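You operate a simulated robot arm through the tools that you are given. There is no shell and no other tool.

Carry out the task below with a simulated robot arm. There is one attempt and no reset: what you move stays moved.

JOB
Screw the green and orange grease caps a quarter turn down, then test-run the motor.
Fine: red trough switch off before the guard opens; close and latch it, red one on, trough switch on till the trough lamp lights, then off.

It is judged by the outcome, as a careful person would: the job done as asked, and still so three seconds after it is handed in. It fails if anything else is knocked over, pushed out of place, dropped, spilled or broken. Lids that push on must go on centred and level and be pressed home; caps that screw on are set level and turned clockwise until they are tight.

ROBOT AND FRAMES
A 7-joint arm with a two-finger parallel gripper, fixed in place. Base frame: the origin is at the foot of the arm, x ahead of it, y to its left, z up. Lengths are in mm, angles in degrees, forces in N, time in s.
With the tool pointing down near the work surface it reaches from about 200 to 680 mm from the base axis. Its first joint turns from -66.0 to 66.0 degrees. Payload 2.4 kg.
The TCP is the grasp point between the finger pads, 30 mm short of the fingertips. In the tool frame z runs along the fingers and y along their closing line. The gripper opens to 94 mm. The fingers are 28 mm wide and 10 mm thick; the gripper's body (50 by 96 mm) begins 55 mm behind the TCP.
Orientation is that of the tool frame in the base frame, as [roll, pitch, yaw] about the fixed x, y, z axes, in that order (R = Rz(yaw) Ry(pitch) Rx(roll)). With the fingers straight down and closing along the base's y, the tool's x points along the base's -x, its y along +y and its z along -z.

CONTROLS
- The arm moves only by the tool servo_tool. Its argument "series" is a list of rows, each a list of 3 entries, a list of its own where there are three numbers: the shift along the tool's x, y, z in mm, then the turn, a rotation vector about the tool's x, y, z in degrees, then the closure, from 0 (fully open) to 1 (shut). In form: [[[tx, ty, tz], [rx, ry, rz], fingers], ...]. A call has 1 to 20 rows; each row is the pose to reach, as a shift and turn from the pose commanded when the call began, along the tool's axes at that moment. A row lasts 0.2 s, in which the tool goes at most 50 mm and 8.6 degrees; a call with a longer step from one row to the next is refused whole, and so is a gripper value outside its range. A pose out of reach is approached as far as the arm can. The call stops where the force on the tool passes 60 N (or 10 N more than at its start, if that is more) or the arm is blocked; 0.2 s more then pass. The fingers move at their own pace (about 153 mm/s each) and stop on an object; they squeeze with about 37 N. The grip force told is the motor's: it shows also when the fingers shut on nothing. Time passes only in rows, and 0.2 s behind the last, so rows that repeat a pose let the fingers close. It gives the time, the measured TCP pose, the force on the tool (base axes), the opening and the grip force at its end, in the units of the frame above (readings bear some noise), with the torque about the TCP (base axes, N m) and any sound that the robot's microphone picked up, and new pictures: "pictures" is both (left out), scene, wrist or none.
- Cameras (640 x 400 px; columns grow to the right, rows downward): "scene" is fixed at [62.4, 498.6, 1450.3]; the picture's right is [-0.45, -0.89, 0.00], its down [-0.45, 0.22, -0.87] and it looks along [0.77, -0.39, -0.50] (base axes); focal length 329 px, centre (320, 200). "wrist" rides on the gripper at [76, 14, -102] in the tool frame; the picture's right is [-0.18, 0.98, 0.00], its down [-0.75, -0.14, -0.64] and it looks along [-0.63, -0.12, 0.77] (tool axes); focal length 243 px, centre (320, 200). There is no depth. A picture from a camera that has moved, and an enlarged one, comes with that camera's place and axes in the base frame and with its lens.
- zoom(camera, box): a new picture of the part [left, top, right, bottom] of that camera's present view, enlarged. The clock stands still meanwhile.
- finish_job(): hands the job in; it is judged then, once.

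Nothing tells you positions but the pictures and the camera data. Unless the task says otherwise, let go and move clear before handing in.

The tools are called after "Request:" as a command line: name --argument value ..., lists and objects as JSON in quotes. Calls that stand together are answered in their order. servo_tool: Moves the arm, as the interface text tells. Its arguments: {"type":"object","properties":{"series":{"type":"array"},"pictures":{"type":"string","enum":["both","scene","wrist","none"]}},"required":["series"]} The other tools are called the same way: zoom (camera, box) takes an enlarged picture of a part of a camera's view; finish_job () hands the job in.

At the start:

```text
clock: 0.0
position: [288.4, 235.0, 1314.6]
tcp_rot: [180.0, 0.0, 180.0]
force: [-0.6, 0.7, -0.5]
wrist_torque: [-0.01, -0.01, 0.0]
width: 94.0
finger_force: 0.0
```

scene: 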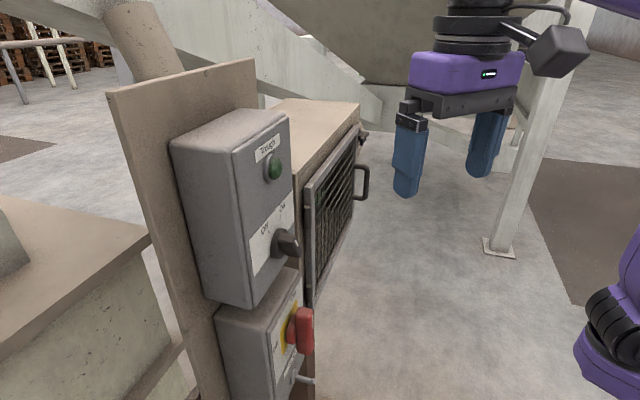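
wrist: 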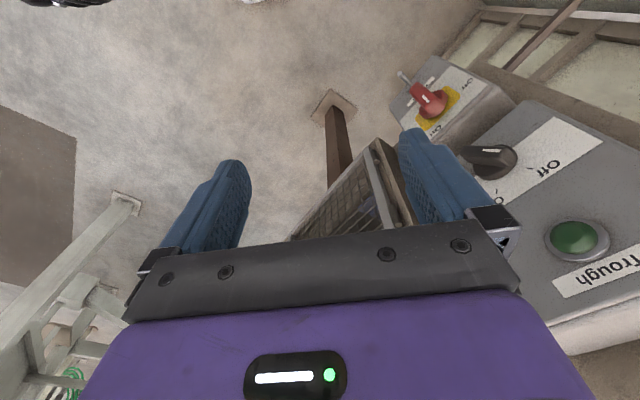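

I see a panel with a grey "Trough" box (lamp and black switch), a red isolator box below it, and a meshed guard with a handle beyond. I'll enlarge these parts before moving anything.

Request:
zoom --camera "scene" --box '[160, 90, 320, 190]'

Request:
zoom --camera "scene" --box '[200, 190, 360, 290]'

Request:
zoom --camera "scene" --box '[200, 280, 392, 400]'

Request:
zoom --camera "scene" --box '[270, 90, 430, 190]'

Request:
zoom --camera "wrist" --box '[380, 40, 640, 202]'

Request:
zoom --camera "wrist" --box '[260, 80, 452, 250]'

```text
4.00 times, centred on (240, 140) of scene
camera zoom: at [62.4, 498.6, 1450.3], right [-0.45, -0.89, 0.0], down [-0.45, 0.22, -0.87], along [0.77, -0.39, -0.5], focal length 1316 px, centre (640, 440)
```

zoom: 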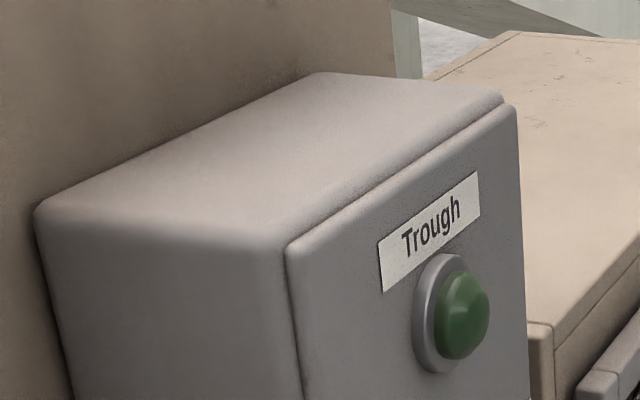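

```text
4.00 times, centred on (280, 240) of scene
camera zoom: at [62.4, 498.6, 1450.3], right [-0.45, -0.89, 0.0], down [-0.45, 0.22, -0.87], along [0.77, -0.39, -0.5], focal length 1316 px, centre (480, 40)
```

zoom: 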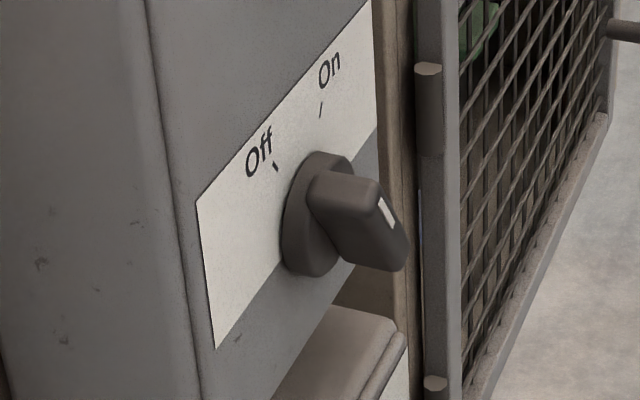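

```text
3.33 times, centred on (296, 340) of scene
camera zoom: at [62.4, 498.6, 1450.3], right [-0.45, -0.89, 0.0], down [-0.45, 0.22, -0.87], along [0.77, -0.39, -0.5], focal length 1096 px, centre (400, -267)
```

zoom: 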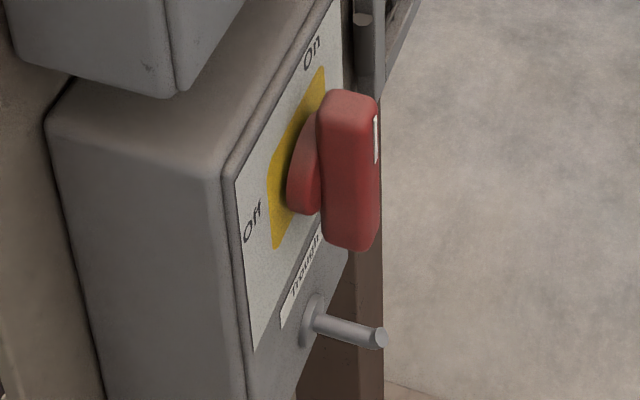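

```text
4.00 times, centred on (350, 140) of scene
camera zoom: at [62.4, 498.6, 1450.3], right [-0.45, -0.89, 0.0], down [-0.45, 0.22, -0.87], along [0.77, -0.39, -0.5], focal length 1316 px, centre (200, 440)
```

zoom: 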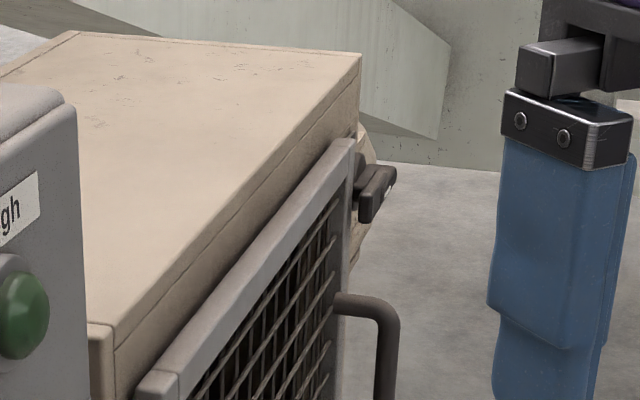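

```text
2.46 times, centred on (510, 121) of wrist
camera zoom: at [211.5, 248.6, 1417.7], right [0.18, 0.98, 0.0], down [0.75, -0.14, 0.64], along [0.63, -0.12, -0.77], focal length 597 px, centre (-148, 394)
```

zoom: 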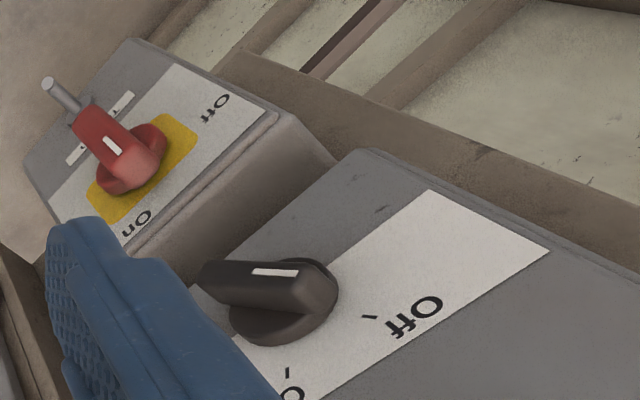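

```text
2.35 times, centred on (356, 165) of wrist
camera zoom: at [211.5, 248.6, 1417.7], right [0.18, 0.98, 0.0], down [0.75, -0.14, 0.64], along [0.63, -0.12, -0.77], focal length 571 px, centre (235, 282)
```

zoom: 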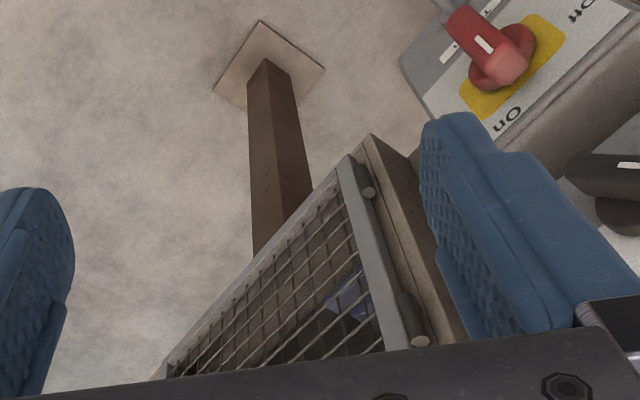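

The black switch is pointing at Off and the red handle is vertical, pointing at On. The panel face is vertical and roughly faces the arm base at about 45° azimuth, with the guard hinged on its left, beside the boxes. I'll tilt the tool to point at the panel and get a better look.

Request:
servo_tool --series '[[[-3.5, -3.75, 5.3], [-2.9, -7.1, -2.9], 0], [[-7, -7.5, 10.7], [-5.85, -14.15, -5.85], 0], [[-10.5, -11.25, 16], [-8.8, -21.2, -8.8], 0], [[-14, -15, 21.3], [-11.7, -28.3, -11.7], 0], [[-17.5, -18.75, 26.7], [-14.6, -35.4, -14.6], 0], [[-21, -22.5, 32], [-17.55, -42.45, -17.55], 0], [[-24.5, -26.25, 37.3], [-20.5, -49.5, -20.5], 0], [[-28, -30, 42.7], [-23.4, -56.6, -23.4], 0], [[-31.5, -33.75, 48], [-26.3, -63.7, -26.3], 0], [[-35, -37.5, 53.3], [-29.25, -70.75, -29.25], 0], [[-38.5, -41.25, 58.7], [-32.2, -77.8, -32.2], 0], [[-42, -45, 64], [-35.1, -84.9, -35.1], 0]]'

```text
clock: 2.6
position: [315.5, 209.9, 1251.0]
tcp_rot: [160.8, 69.3, -153.6]
force: [-0.8, 0.0, -1.1]
wrist_torque: [-0.02, -0.01, 0.0]
width: 94.1
finger_force: 0.1
out of reach, approached as far as the arm can: row 10, 11, 12
camera wrist: at [216.0, 137.0, 1215.3], right [-0.62, 0.73, 0.29], down [-0.08, -0.42, 0.9], along [0.78, 0.54, 0.32], focal length 243 px, centre (320, 200)
```

scene: 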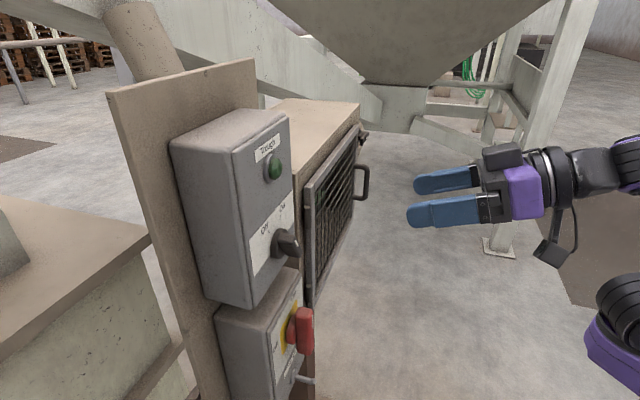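
wrist: 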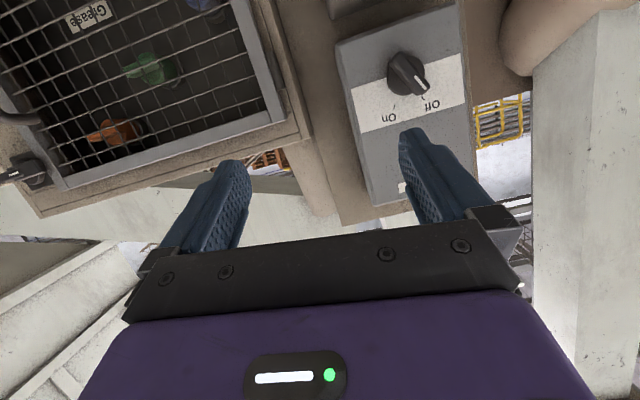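

Through the mesh I can see the green and orange wing caps, a "Grease" label, and the latch at the guard's far top corner. I'll enlarge those parts.

Request:
zoom --camera "wrist" --box '[0, 0, 320, 200]'

Request:
zoom --camera "wrist" --box '[0, 90, 176, 200]'

Request:
zoom --camera "wrist" --box '[320, 20, 512, 140]'

Request:
zoom --camera "scene" --box '[300, 100, 396, 160]'

Request:
zoom --camera "scene" --box '[290, 130, 386, 290]'

```text
2.00 times, centred on (160, 100) of wrist
camera zoom: at [216.0, 137.0, 1215.3], right [-0.62, 0.73, 0.29], down [-0.08, -0.42, 0.9], along [0.78, 0.54, 0.32], focal length 485 px, centre (640, 400)
```

zoom: 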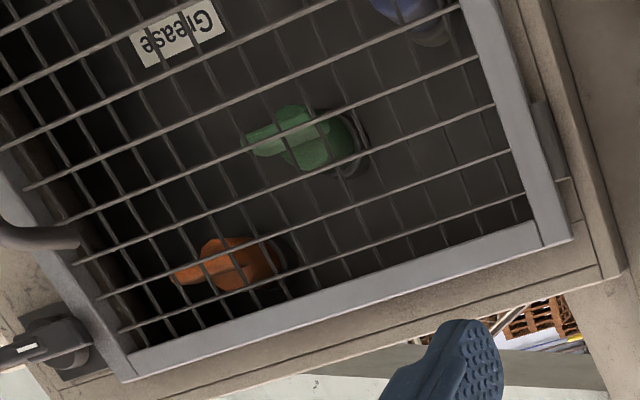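

```text
3.64 times, centred on (88, 145) of wrist
camera zoom: at [216.0, 137.0, 1215.3], right [-0.62, 0.73, 0.29], down [-0.08, -0.42, 0.9], along [0.78, 0.54, 0.32], focal length 882 px, centre (1164, 400)
```

zoom: 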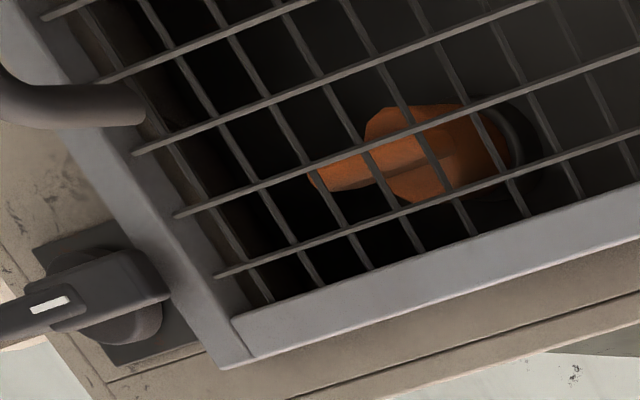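

```text
3.33 times, centred on (416, 80) of wrist
camera zoom: at [216.0, 137.0, 1215.3], right [-0.62, 0.73, 0.29], down [-0.08, -0.42, 0.9], along [0.78, 0.54, 0.32], focal length 809 px, centre (0, 600)
```

zoom: 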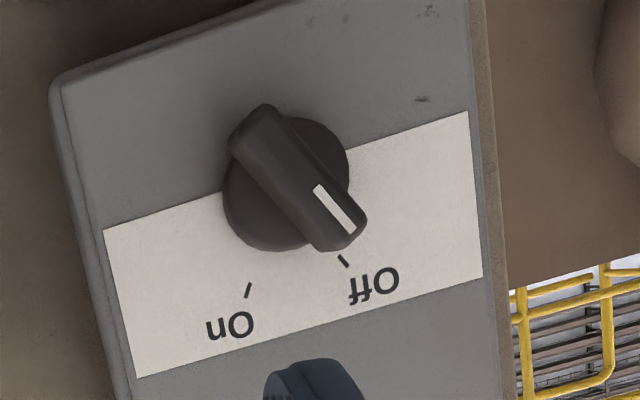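

```text
6.67 times, centred on (348, 130) of scene
camera zoom: at [62.4, 498.5, 1450.3], right [-0.45, -0.89, 0.0], down [-0.45, 0.22, -0.87], along [0.77, -0.39, -0.5], focal length 2193 px, centre (133, 667)
```

zoom: 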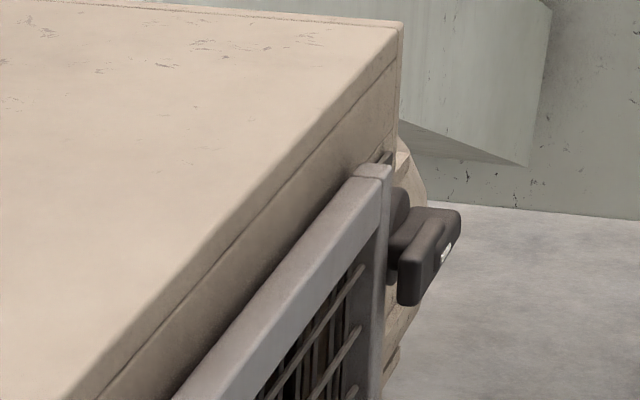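

```text
2.50 times, centred on (338, 210) of scene
camera zoom: at [62.4, 498.5, 1450.3], right [-0.45, -0.89, 0.0], down [-0.45, 0.22, -0.87], along [0.77, -0.39, -0.5], focal length 822 px, centre (275, 175)
```

zoom: 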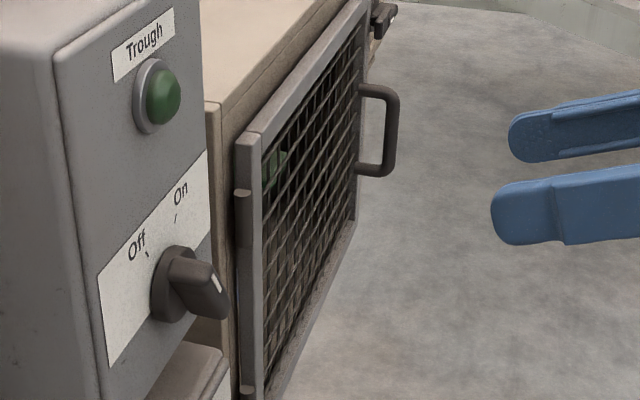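

The caps have wing grips pointing out toward me, and the latch bar lies horizontally over the guard frame at its far side. I was too close to the arm's own base for a level tool, so I'll go outward to see whether the level pose is reached.

Request:
servo_tool --series '[[[0, 0, 20], [0, 0, 0], 0], [[0, 0, 40], [0, 0, 0], 0], [[0, 0, 60], [0, 0, 0], 0], [[0, 0, 60], [0, 0, 0], 0]]'

```text
clock: 3.6
position: [355.7, 250.4, 1229.1]
tcp_rot: [160.8, 69.3, -153.7]
force: [0.1, -0.5, 0.0]
wrist_torque: [0.01, 0.01, 0.0]
width: 94.0
finger_force: 0.0
camera wrist: at [254.7, 178.5, 1195.0], right [-0.62, 0.73, 0.29], down [-0.08, -0.42, 0.9], along [0.78, 0.54, 0.32], focal length 243 px, centre (320, 200)
```

scene: 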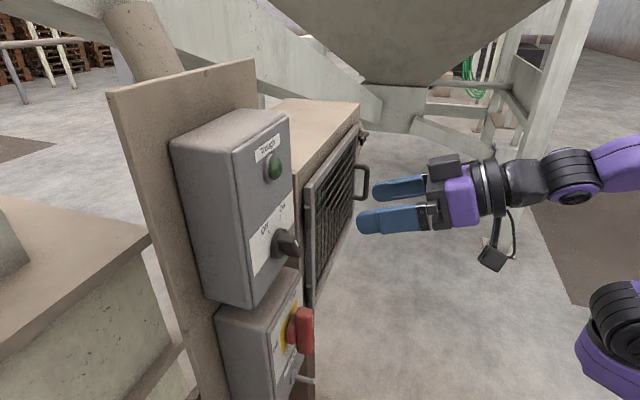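
wrist: 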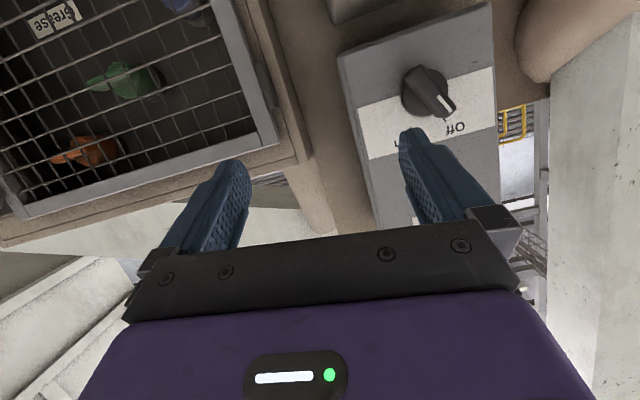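

The command origin follows the measured pose, so I'll work from that. Next I level the tool and move down in front of the red switch to look at it closely.

Request:
servo_tool --series '[[[23.3, 12.7, 4], [0.1, -3.3, -1.1], 0], [[46.7, 25.3, 11], [0.2, -6.5, -2.2], 0], [[70, 38, 20], [0.25, -9.8, -3.4], 0], [[93.4, 50.7, 30], [0.3, -13.1, -4.5], 0], [[116.7, 63.3, 40], [0.4, -16.3, -5.6], 0], [[140.1, 76, 50.3], [0.5, -19.6, -6.7], 0], [[140.1, 76, 50.3], [0.5, -19.6, -6.7], 0]]'

```text
clock: 5.2
position: [290.2, 318.4, 1091.6]
tcp_rot: [-2.0, 89.9, 43.0]
force: [-1.1, -0.1, 0.6]
wrist_torque: [-0.01, 0.02, -0.01]
width: 93.9
finger_force: 0.0
out of reach, approached as far as the arm can: row 1
camera wrist: at [207.4, 254.9, 1015.6], right [-0.69, 0.7, 0.18], down [-0.36, -0.55, 0.75], along [0.63, 0.46, 0.63], focal length 243 px, centre (320, 200)
```

scene: 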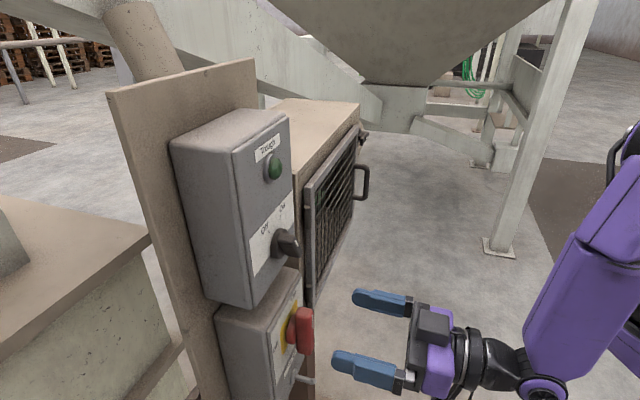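
wrist: 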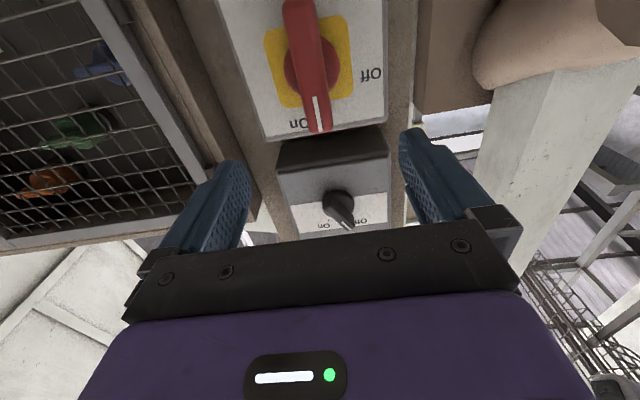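

The tool is now level and facing the panel. The red handle is vertical at On with its axis near [364, 391, 1052], so I'll straddle it with open fingers.

Request:
servo_tool --series '[[[20, -0.5, 0], [0, 0, 0], 0], [[39.6, -0.9, 5], [0, 0, 0], 0], [[39.6, -0.9, 22], [0, 0, 0], 0], [[39.6, -0.9, 40], [0, 0, 0], 0], [[39.6, -0.9, 58], [0, 0, 0], 0]]'

```text
clock: 6.4
position: [332.9, 358.2, 1052.4]
tcp_rot: [-33.7, 89.9, 11.3]
force: [0.6, 0.1, -0.4]
wrist_torque: [0.04, -0.02, -0.01]
width: 93.9
finger_force: 0.1
camera wrist: at [249.2, 295.1, 976.5], right [-0.69, 0.7, 0.18], down [-0.35, -0.55, 0.75], along [0.63, 0.46, 0.63], focal length 243 px, centre (320, 200)
```

scene: 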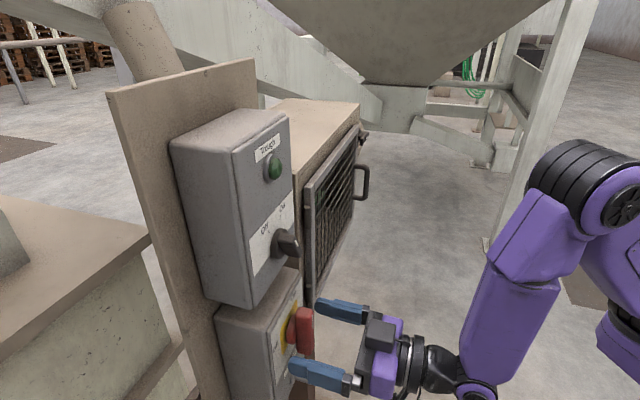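
wrist: 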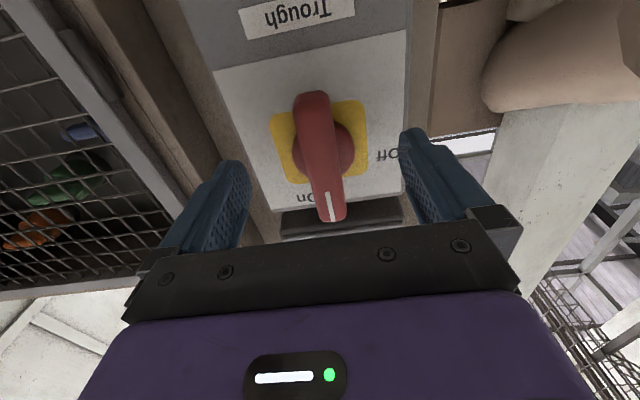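

The fingers straddle the red handle and it looks centred between them. I'll check the depth in an enlarged picture before closing.

Request:
zoom --camera "scene" --box '[240, 280, 400, 380]'

Request:
zoom --camera "wrist" --box '[180, 40, 480, 230]'

```text
4.00 times, centred on (320, 330) of scene
camera zoom: at [62.4, 498.5, 1450.3], right [-0.45, -0.89, 0.0], down [-0.45, 0.22, -0.87], along [0.77, -0.39, -0.5], focal length 1316 px, centre (320, -320)
```

zoom: 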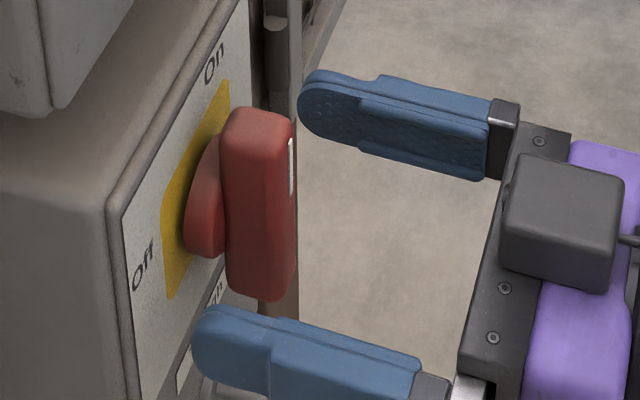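

```text
2.11 times, centred on (330, 135) of wrist
camera zoom: at [249.2, 295.1, 976.5], right [-0.69, 0.7, 0.18], down [-0.35, -0.55, 0.75], along [0.63, 0.46, 0.63], focal length 511 px, centre (299, 337)
```

zoom: 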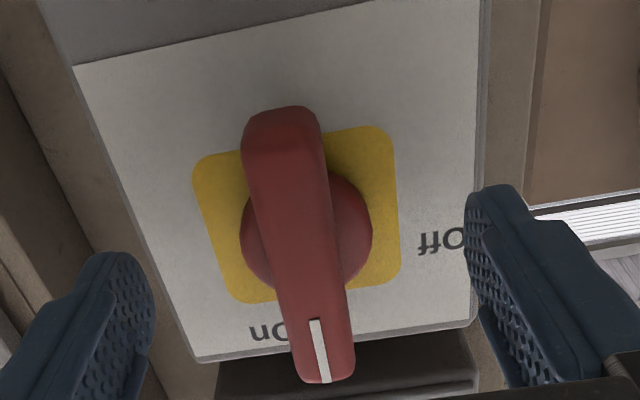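

The fingertips reach past the handle's front and are level with its axis. I'll close on it and turn it 90° counter-clockwise to Off.

Request:
servo_tool --series '[[[0, 1.5, 0], [0, 0, 0], 0.6], [[0, 1.5, 0], [0, 0, 0], 1], [[0, 1.5, 0], [0, 0, 0], 1], [[0, 1.5, 0], [0, 0, 0], 1]]' --pictures "wrist"

```text
clock: 7.4
position: [331.2, 358.4, 1052.4]
tcp_rot: [44.3, 90.0, 89.3]
force: [2.0, 4.3, 0.8]
wrist_torque: [-0.21, 0.22, 0.06]
width: 19.7
finger_force: 45.0
camera wrist: at [247.9, 296.2, 976.0], right [-0.69, 0.7, 0.18], down [-0.35, -0.55, 0.75], along [0.63, 0.46, 0.63], focal length 243 px, centre (320, 200)
```

wrist: 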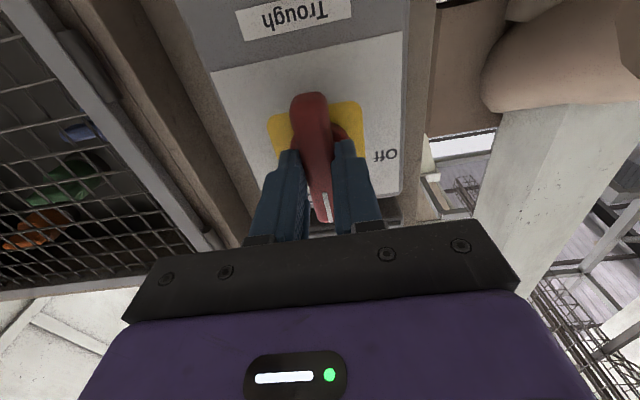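

The handle is gripped at about 20 mm wide. Now I'll turn it counter-clockwise about the tool axis, halfway first.

Request:
servo_tool --series '[[[0, 0, 0], [0, 0, -7.5], 1], [[0, 0, 0], [0, 0, -15], 1], [[0, 0, 0], [0, 0, -22.5], 1], [[0, 0, 0], [0, 0, -30], 1], [[0, 0, 0], [0, 0, -37.5], 1], [[0, 0, 0], [0, 0, -45], 1]]'

```text
clock: 8.8
position: [332.4, 358.2, 1052.2]
tcp_rot: [-89.6, 44.9, -45.1]
force: [6.8, -10.1, 12.2]
wrist_torque: [0.54, -0.46, 0.76]
width: 19.6
finger_force: 44.5
camera wrist: at [290.2, 253.9, 988.7], right [-0.58, 0.59, -0.57], down [-0.76, -0.14, 0.63], along [0.29, 0.8, 0.53], focal length 243 px, centre (320, 200)
```

scene: 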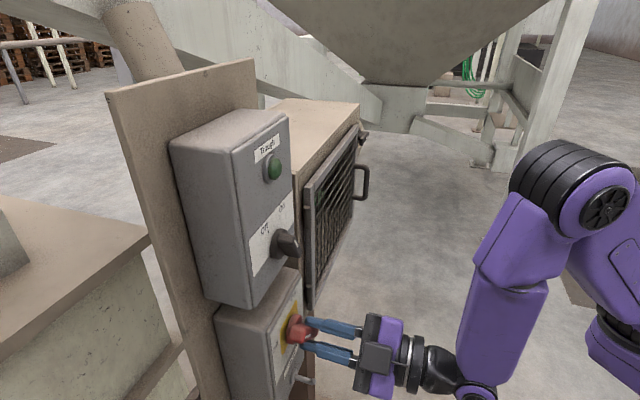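
wrist: 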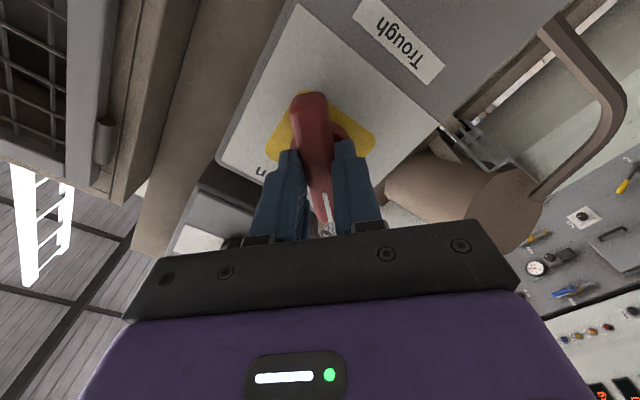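

It is turning freely, so I'll continue to the full quarter turn.

Request:
servo_tool --series '[[[0, 0, 0], [0, 0, -7.5], 1], [[0, 0, 0], [0, 0, -15], 1], [[0, 0, 0], [0, 0, -22.5], 1], [[0, 0, 0], [0, 0, -30], 1], [[0, 0, 0], [0, 0, -37.5], 1], [[0, 0, 0], [0, 0, -45], 1], [[0, 0, 0], [0, 0, -47], 1]]'

```text
clock: 10.4
position: [332.3, 358.4, 1055.0]
tcp_rot: [-89.3, -1.7, -45.4]
force: [10.1, -12.8, 32.6]
wrist_torque: [1.23, 1.15, -0.31]
width: 20.2
finger_force: 45.0
camera wrist: at [313.1, 230.6, 1041.7], right [-0.1, 0.12, -0.99], down [-0.99, 0.09, 0.11], along [0.1, 0.99, 0.11], focal length 243 px, centre (320, 200)
```

scene: 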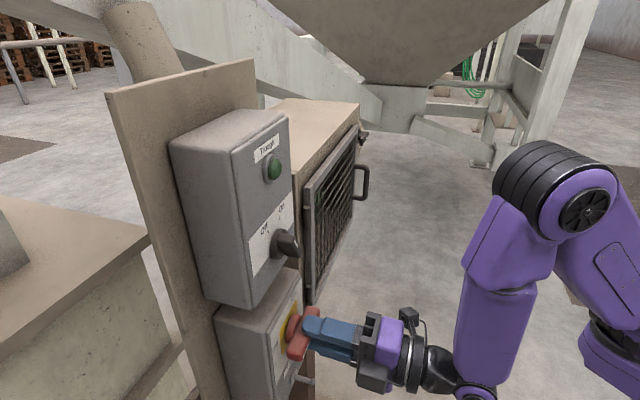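
wrist: 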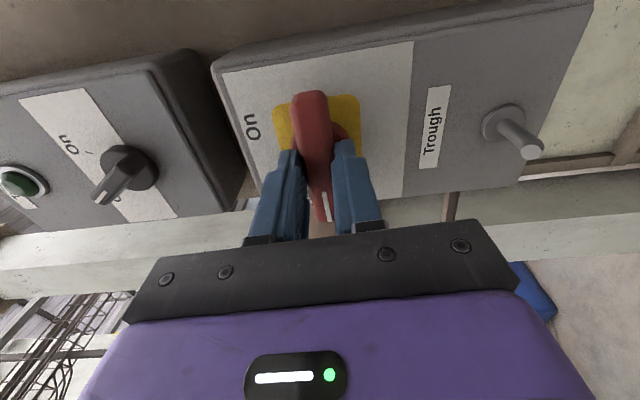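

The handle has come round and now resists, so it should be at Off. I'll let go, back away and check.

Request:
servo_tool --series '[[[0, 0, 0], [0, 0, 0], 0.4], [[0, 0, 0], [0, 0, 0], 0.4], [[0, 0, -25], [0, 0, 0], 0.4], [[0, 0, -50], [0, 0, 0], 0.4], [[0, 0, -75], [0, 0, 0], 0.4]]'

Request:
zoom --camera "wrist" --box '[200, 40, 520, 240]'

Request:
zoom --camera "scene" --box '[240, 280, 400, 380]'

```text
clock: 11.6
position: [277.4, 307.1, 1051.8]
tcp_rot: [-90.0, -2.0, -45.1]
force: [0.6, -0.3, -0.4]
wrist_torque: [-0.02, 0.02, -0.01]
width: 56.3
finger_force: 0.1
camera wrist: at [259.1, 178.1, 1040.3], right [-0.11, 0.11, -0.99], down [-0.99, 0.08, 0.11], along [0.09, 0.99, 0.1], focal length 243 px, centre (320, 200)
```

scene: 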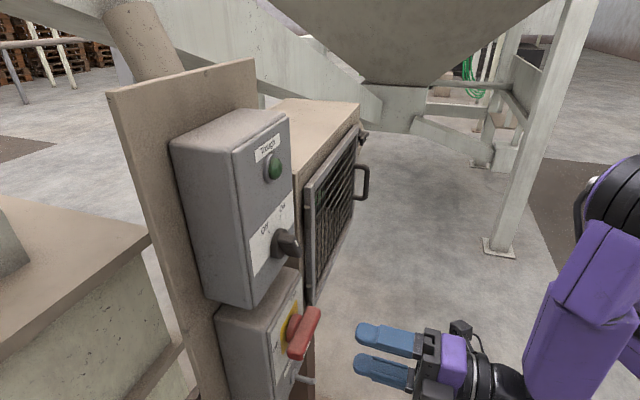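
wrist: 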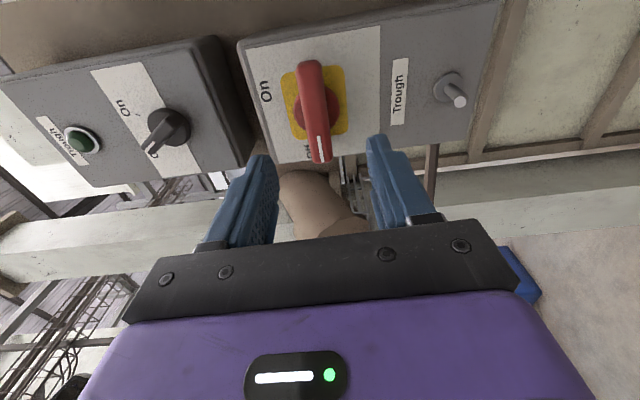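

```text
2.00 times, centred on (360, 140) of wrist
camera zoom: at [259.1, 178.1, 1040.3], right [-0.11, 0.11, -0.99], down [-0.99, 0.08, 0.11], along [0.09, 0.99, 0.1], focal length 485 px, centre (240, 320)
```

zoom: 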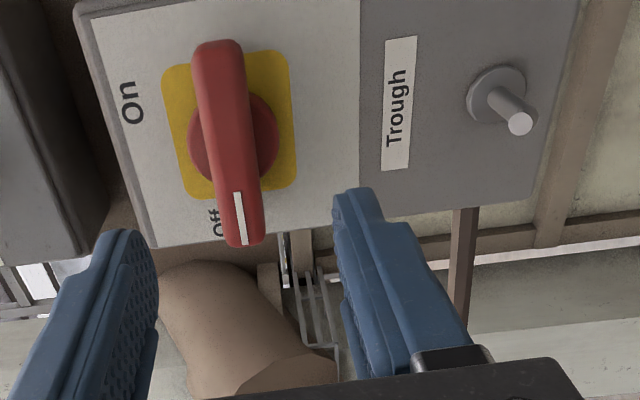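

```text
4.00 times, centred on (320, 330) of scene
camera zoom: at [62.4, 498.6, 1450.3], right [-0.45, -0.89, 0.0], down [-0.45, 0.22, -0.87], along [0.77, -0.39, -0.5], focal length 1316 px, centre (320, -320)
```

zoom: 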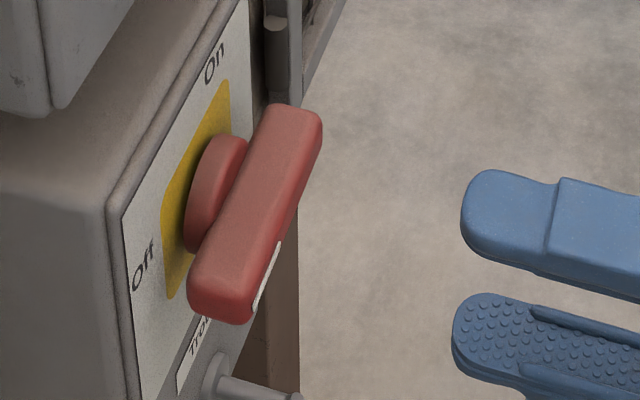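

Red is now Off, and the black switch still reads Off. Next I'll move along the front of the guard to look at its latch and handle.

Request:
servo_tool --series '[[[40, -12, 0], [0, 0, 0], 0], [[80, -24, 0], [0, 0, 0], 0], [[120, -36, 0], [0, 0, 0], 0], [[160, -48, 0], [0, 0, 0], 0], [[200, -60, 0], [0, 0, 0], 0], [[240, -72, 0], [0, 0, 0], 0], [[280, -84, 0], [0, 0, 0], 0], [[320, -96, 0], [0, 0, 0], 0], [[360, -106, 0], [0, 0, 0], 0], [[400, -112, 0], [0, 0, 0], 0], [[400, -112, 0], [0, 0, 0], 0]]'

```text
clock: 14.0
position: [556.9, 26.5, 1177.3]
tcp_rot: [-90.0, -2.0, -45.2]
force: [-0.4, 0.6, -0.5]
wrist_torque: [0.0, -0.02, 0.0]
width: 94.0
finger_force: 0.0
camera wrist: at [538.4, -101.9, 1165.9], right [-0.11, 0.11, -0.99], down [-0.99, 0.08, 0.12], along [0.09, 0.99, 0.1], focal length 243 px, centre (320, 200)
```

scene: 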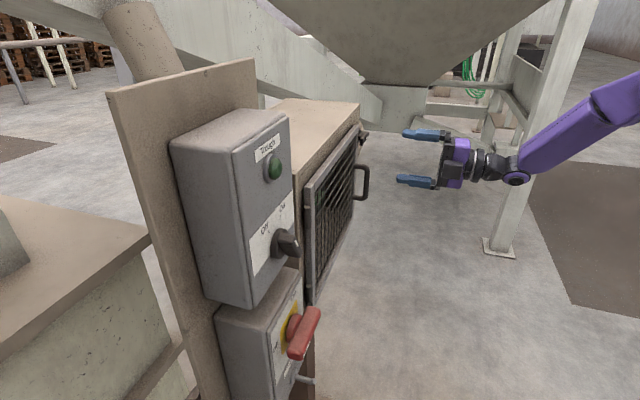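
wrist: 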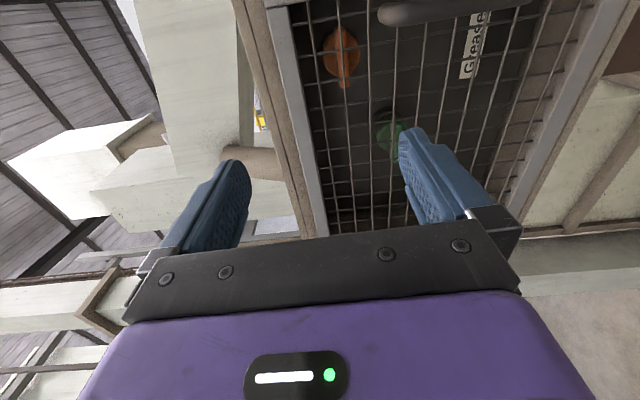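

The camera faces left in this orientation, so the latch is out of view. I'll roll the hand half a turn so the camera sits on the left and looks right toward the latch.

Request:
servo_tool --series '[[[0, 0, 0], [0, 0, 8.2], 0], [[0, 0, 0], [0, 0, 16.4], 0], [[0, 0, 0], [0, 0, 24.6], 0], [[0, 0, 0], [0, 0, 32.8], 0], [[0, 0, 0], [0, 0, 41], 0], [[0, 0, 0], [0, 0, 49.2], 0], [[0, 0, 0], [0, 0, 57.4], 0], [[0, 0, 0], [0, 0, 65.6], 0], [[0, 0, 0], [0, 0, 73.8], 0], [[0, 0, 0], [0, 0, 82], 0], [[0, 0, 0], [0, 0, 90], 0]]'

```text
clock: 16.4
position: [557.4, 25.5, 1176.9]
tcp_rot: [-90.5, 88.2, -45.6]
force: [-0.1, 0.3, 0.0]
wrist_torque: [0.01, 0.02, 0.0]
width: 94.1
finger_force: 0.1
camera wrist: at [476.3, -39.1, 1101.0], right [-0.7, 0.7, 0.15], down [-0.37, -0.54, 0.76], along [0.61, 0.47, 0.63], focal length 243 px, centre (320, 200)
```

scene: 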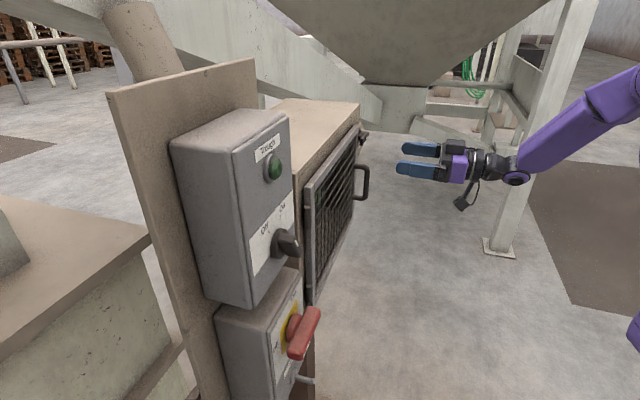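
wrist: 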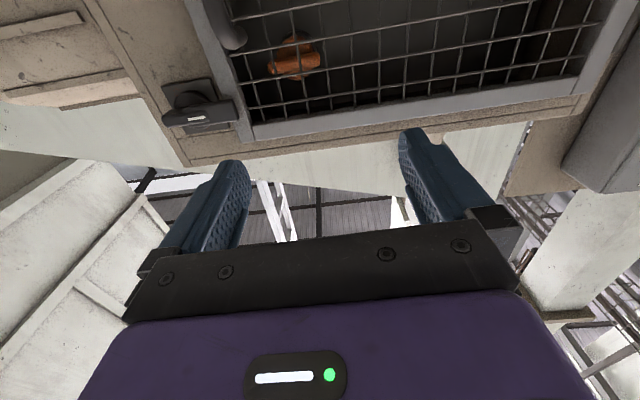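

Request:
zoom --camera "wrist" --box '[130, 50, 274, 140]'

Request:
zoom --camera "wrist" --box '[200, 0, 440, 150]'

```text
4.44 times, centred on (202, 95) of wrist
camera zoom: at [476.3, -39.1, 1101.0], right [-0.7, 0.7, 0.15], down [-0.37, -0.54, 0.76], along [0.61, 0.47, 0.63], focal length 1078 px, centre (844, 667)
```

zoom: 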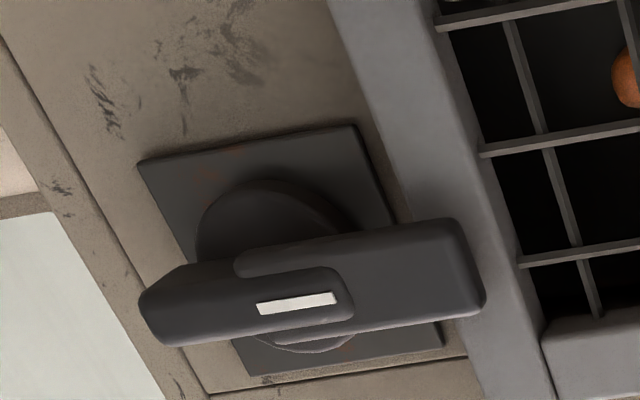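

```text
2.67 times, centred on (320, 75) of wrist
camera zoom: at [476.3, -39.1, 1101.0], right [-0.7, 0.7, 0.15], down [-0.37, -0.54, 0.76], along [0.61, 0.47, 0.63], focal length 647 px, centre (320, 533)
```

zoom: 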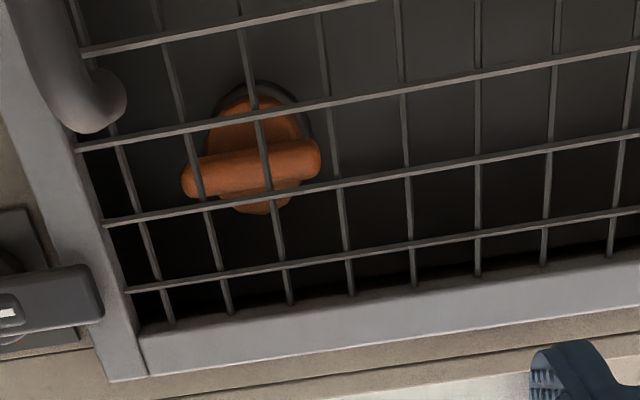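

The latch is a pivoting bar with its tongue over the guard frame. Its pivot is near [751, 35, 1168], and the orange cap's wing lies horizontally. I'll roll another 90° and line up with the latch.

Request:
servo_tool --series '[[[0, -9, 0], [0, 0, 8.2], 0], [[1, -18, 0], [0, 0, 16.4], 0], [[2, -27, 0], [0, 0, 24.6], 0], [[3, -36, 0], [0, 0, 32.8], 0], [[4, -45, 0], [0, 0, 41], 0], [[5, -54, 0], [0, 0, 49.2], 0], [[6, -63, 0], [0, 0, 57.4], 0], [[7, -72, 0], [0, 0, 65.6], 0], [[8, -82, 0], [0, 0, 73.8], 0], [[9, -93, 0], [0, 0, 82], 0], [[9, -104, 0], [0, 0, 90], 0]]'

```text
clock: 18.8
position: [630.6, -48.1, 1172.5]
tcp_rot: [90.0, 1.9, 134.9]
force: [0.3, 0.2, 0.6]
wrist_torque: [-0.02, 0.04, 0.02]
width: 94.1
finger_force: 0.1
camera wrist: at [504.1, -66.9, 1183.9], right [0.11, -0.11, 0.99], down [0.08, -0.99, -0.12], along [0.99, 0.09, -0.1], focal length 243 px, centre (320, 200)
```

scene: 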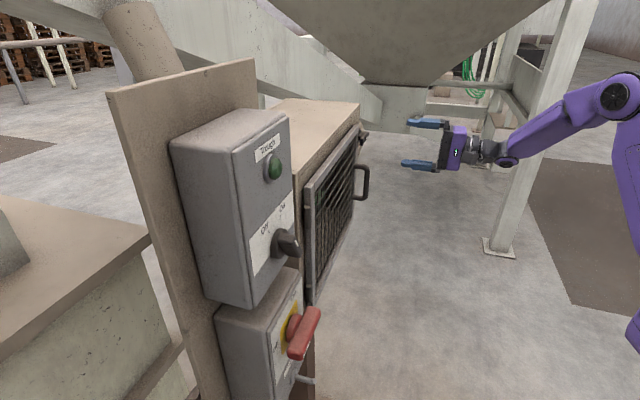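
wrist: 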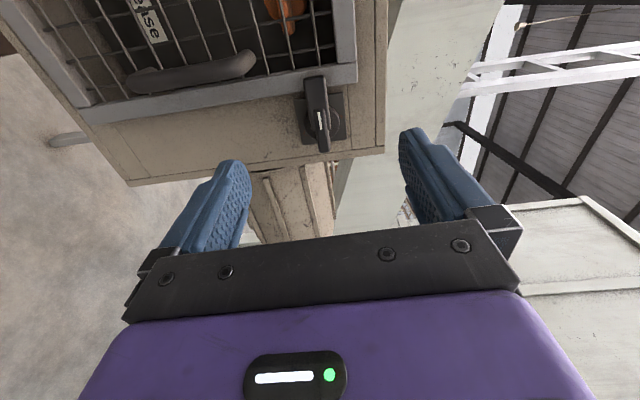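

The roll was reached and the latch sits between the fingers in view. I'll enlarge it to pin down its place.

Request:
zoom --camera "wrist" --box '[260, 60, 388, 160]'

Request:
zoom --camera "scene" --box '[320, 100, 400, 150]'

Request:
zoom --camera "wrist" --box '[0, 0, 352, 220]'

```text
4.00 times, centred on (324, 110) of wrist
camera zoom: at [504.1, -66.9, 1183.9], right [0.11, -0.11, 0.99], down [0.08, -0.99, -0.12], along [0.99, 0.09, -0.1], focal length 970 px, centre (304, 560)
```

zoom: 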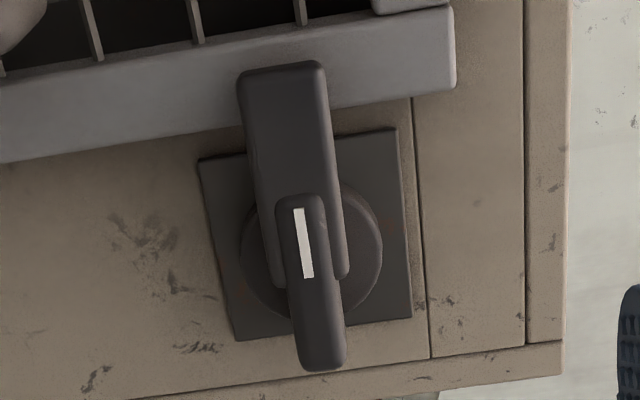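

```text
8.00 times, centred on (360, 125) of scene
camera zoom: at [62.4, 498.6, 1450.3], right [-0.45, -0.89, 0.0], down [-0.45, 0.22, -0.87], along [0.77, -0.39, -0.5], focal length 2631 px, centre (0, 800)
```

zoom: 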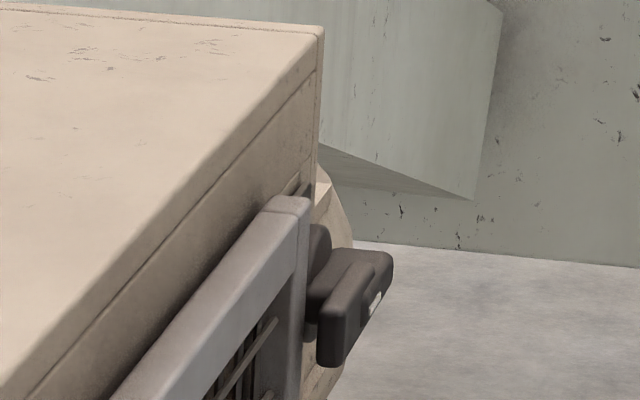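

```text
1.82 times, centred on (176, 110) of wrist
camera zoom: at [504.1, -66.9, 1183.9], right [0.11, -0.11, 0.99], down [0.08, -0.99, -0.12], along [0.99, 0.09, -0.1], focal length 441 px, centre (582, 364)
```

zoom: 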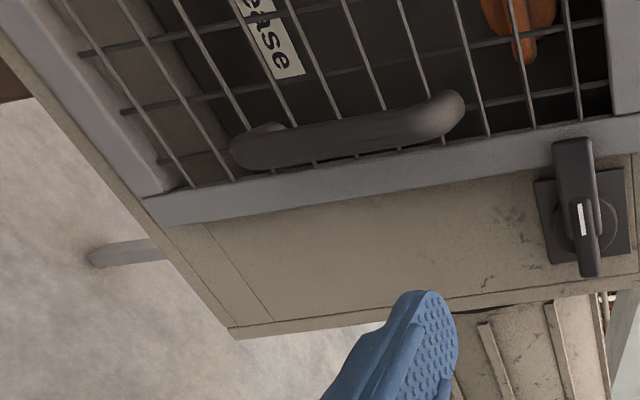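

The latch has a narrow ridge grip centred on its pivot at about [735, 21, 1170]. I'll advance with open fingers above and below it, stopping short of the plate.

Request:
servo_tool --series '[[[-12, -2, 20], [0, 0, 0], 0.3], [[-25, -3.3, 45], [0, 0, 0], 0.3], [[-25, -3.3, 65], [0, 0, 0], 0.3], [[-25, -3.3, 85], [0, 0, 0], 0.3], [[-25, -3.3, 97], [0, 0, 0], 0.3], [[-25, -3.3, 97], [0, 0, 0], 0.3]]'

Request:
zoom --camera "wrist" --box '[200, 60, 456, 220]'

Request:
zoom --camera "scene" --box '[320, 100, 400, 150]'

```text
clock: 20.2
position: [718.4, 2.3, 1167.8]
tcp_rot: [90.0, 2.0, 135.0]
force: [1.1, 0.2, 0.5]
wrist_torque: [0.01, 0.0, -0.01]
width: 65.7
finger_force: 0.0
camera wrist: at [591.0, -16.2, 1181.0], right [0.11, -0.11, 0.99], down [0.08, -0.99, -0.12], along [0.99, 0.09, -0.1], focal length 243 px, centre (320, 200)
```

scene: 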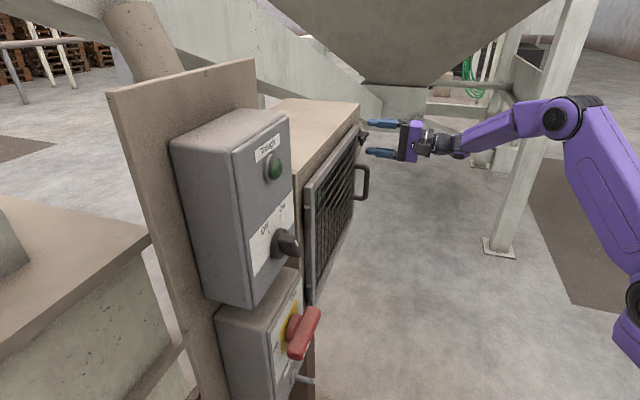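
wrist: 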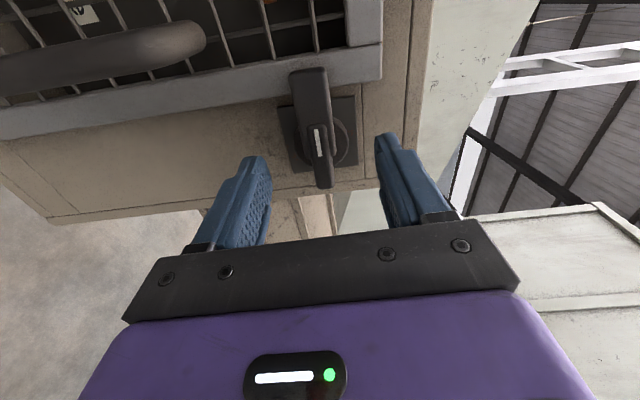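

```text
2.50 times, centred on (328, 140) of wrist
camera zoom: at [591.0, -16.2, 1181.0], right [0.11, -0.11, 0.99], down [0.08, -0.99, -0.12], along [0.99, 0.09, -0.1], focal length 606 px, centre (300, 350)
```

zoom: 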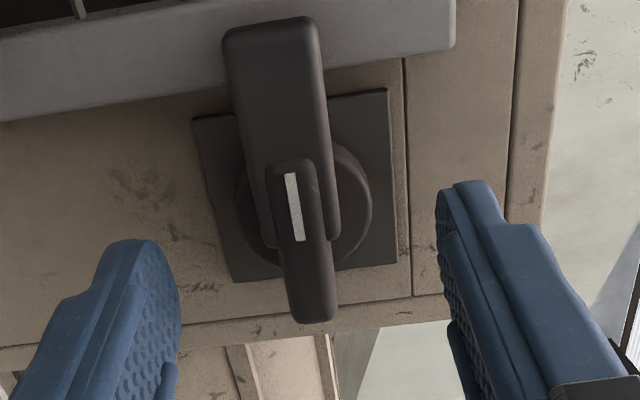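

```text
8.00 times, centred on (360, 125) of scene
camera zoom: at [62.4, 498.6, 1450.3], right [-0.45, -0.89, 0.0], down [-0.45, 0.22, -0.87], along [0.77, -0.39, -0.5], focal length 2631 px, centre (0, 800)
```

zoom: 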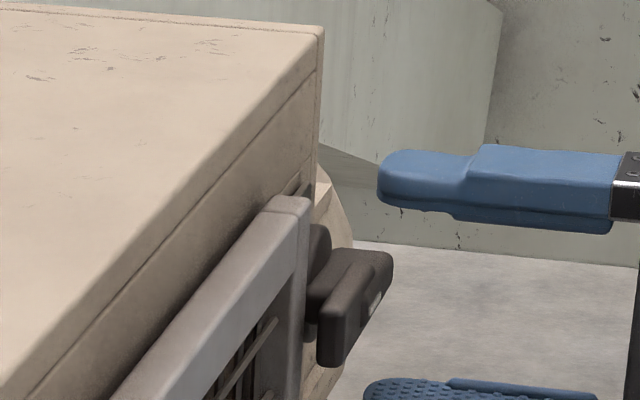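

The fingertips just reach the ridge. I'll go 5 mm deeper and close on it.

Request:
servo_tool --series '[[[0, 1, 5], [0, 0, 0], 0.3], [[0, 1, 5], [0, 0, 0], 0.7], [[0, 1, 5], [0, 0, 0], 1], [[0, 1, 5], [0, 0, 0], 1]]'

Request:
zoom --camera "wrist" --box '[200, 60, 456, 220]'

Request:
zoom --camera "scene" --box '[320, 100, 400, 150]'

```text
clock: 21.2
position: [722.0, 6.4, 1169.4]
tcp_rot: [90.0, 1.9, 134.9]
force: [-0.4, 0.1, 0.2]
wrist_torque: [0.86, 0.79, -0.03]
width: 13.3
finger_force: 44.9
camera wrist: at [594.3, -12.8, 1182.0], right [0.11, -0.11, 0.99], down [0.08, -0.99, -0.12], along [0.99, 0.09, -0.1], focal length 243 px, centre (320, 200)
```

scene: 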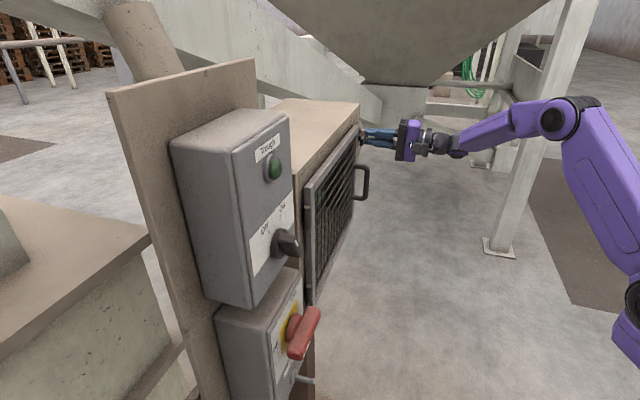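
wrist: 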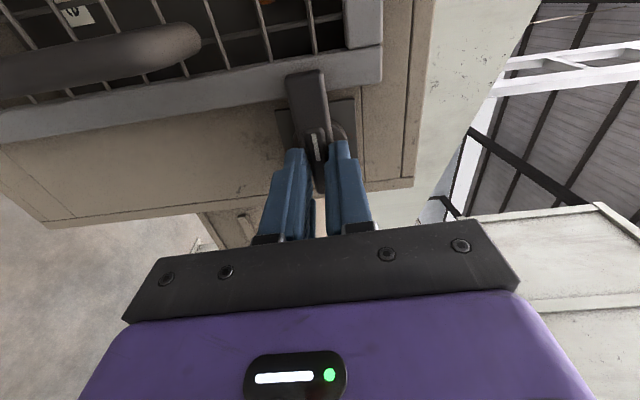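

```text
2.50 times, centred on (328, 140) of wrist
camera zoom: at [594.3, -12.8, 1182.0], right [0.11, -0.11, 0.99], down [0.08, -0.99, -0.12], along [0.99, 0.09, -0.1], focal length 606 px, centre (300, 350)
```

zoom: 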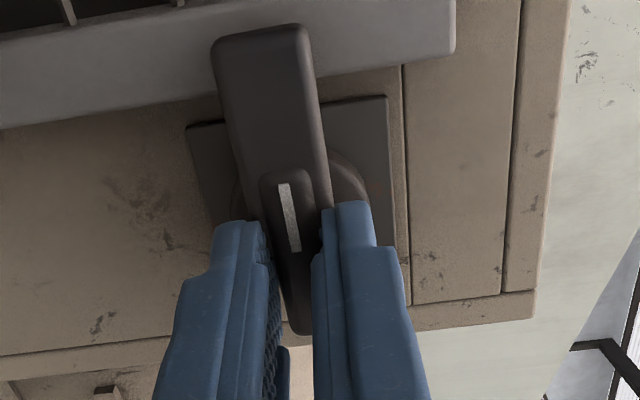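

```text
8.00 times, centred on (360, 125) of scene
camera zoom: at [62.5, 498.5, 1450.3], right [-0.45, -0.89, 0.0], down [-0.45, 0.22, -0.87], along [0.77, -0.39, -0.5], focal length 2631 px, centre (0, 800)
```

zoom: 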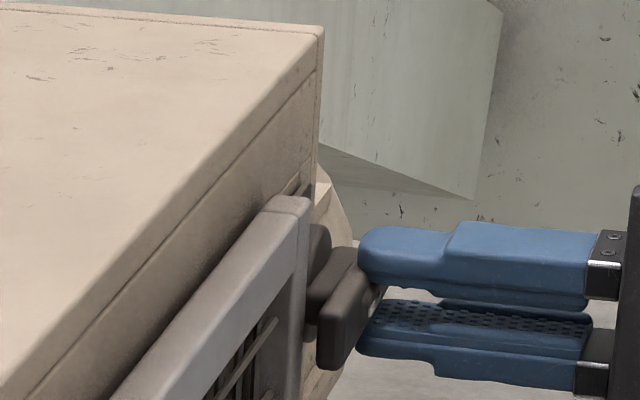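

I have the ridge at 13 mm. I'll try a small counter-clockwise turn first to feel whether that is the free direction.

Request:
servo_tool --series '[[[0, 0, 0], [0, 0, -5], 1], [[0, 0, 0], [0, 0, -10], 1], [[0, 0, 0], [0, 0, -15], 1]]' --pictures "wrist"

Request:
zoom --camera "scene" --box '[320, 100, 400, 150]'

```text
clock: 22.0
position: [720.6, 6.8, 1170.3]
tcp_rot: [90.0, 16.7, 134.9]
force: [-0.8, -0.3, -1.9]
wrist_torque: [1.57, 1.29, -0.12]
width: 20.5
finger_force: 45.4
camera wrist: at [593.8, -12.3, 1162.0], right [-0.08, 0.08, 0.99], down [0.08, -0.99, 0.08], along [0.99, 0.09, 0.07], focal length 243 px, centre (320, 200)
```

wrist: 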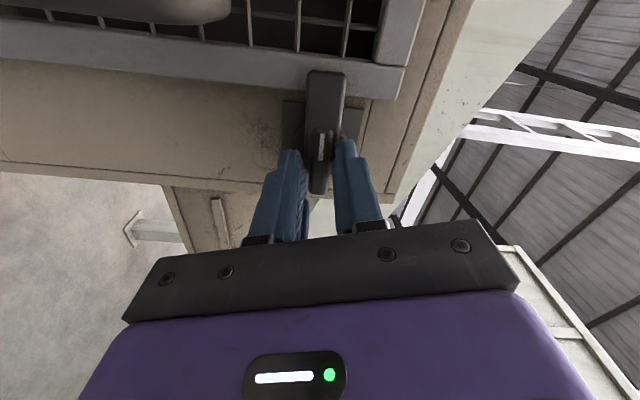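

```text
8.00 times, centred on (360, 125) of scene
camera zoom: at [62.5, 498.5, 1450.3], right [-0.45, -0.89, 0.0], down [-0.45, 0.22, -0.87], along [0.77, -0.39, -0.5], focal length 2631 px, centre (0, 800)
```

zoom: 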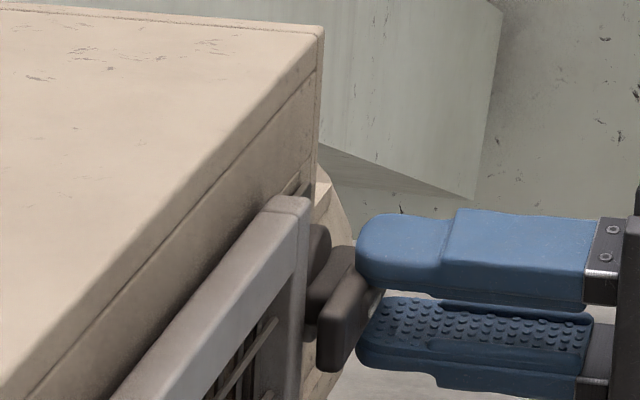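

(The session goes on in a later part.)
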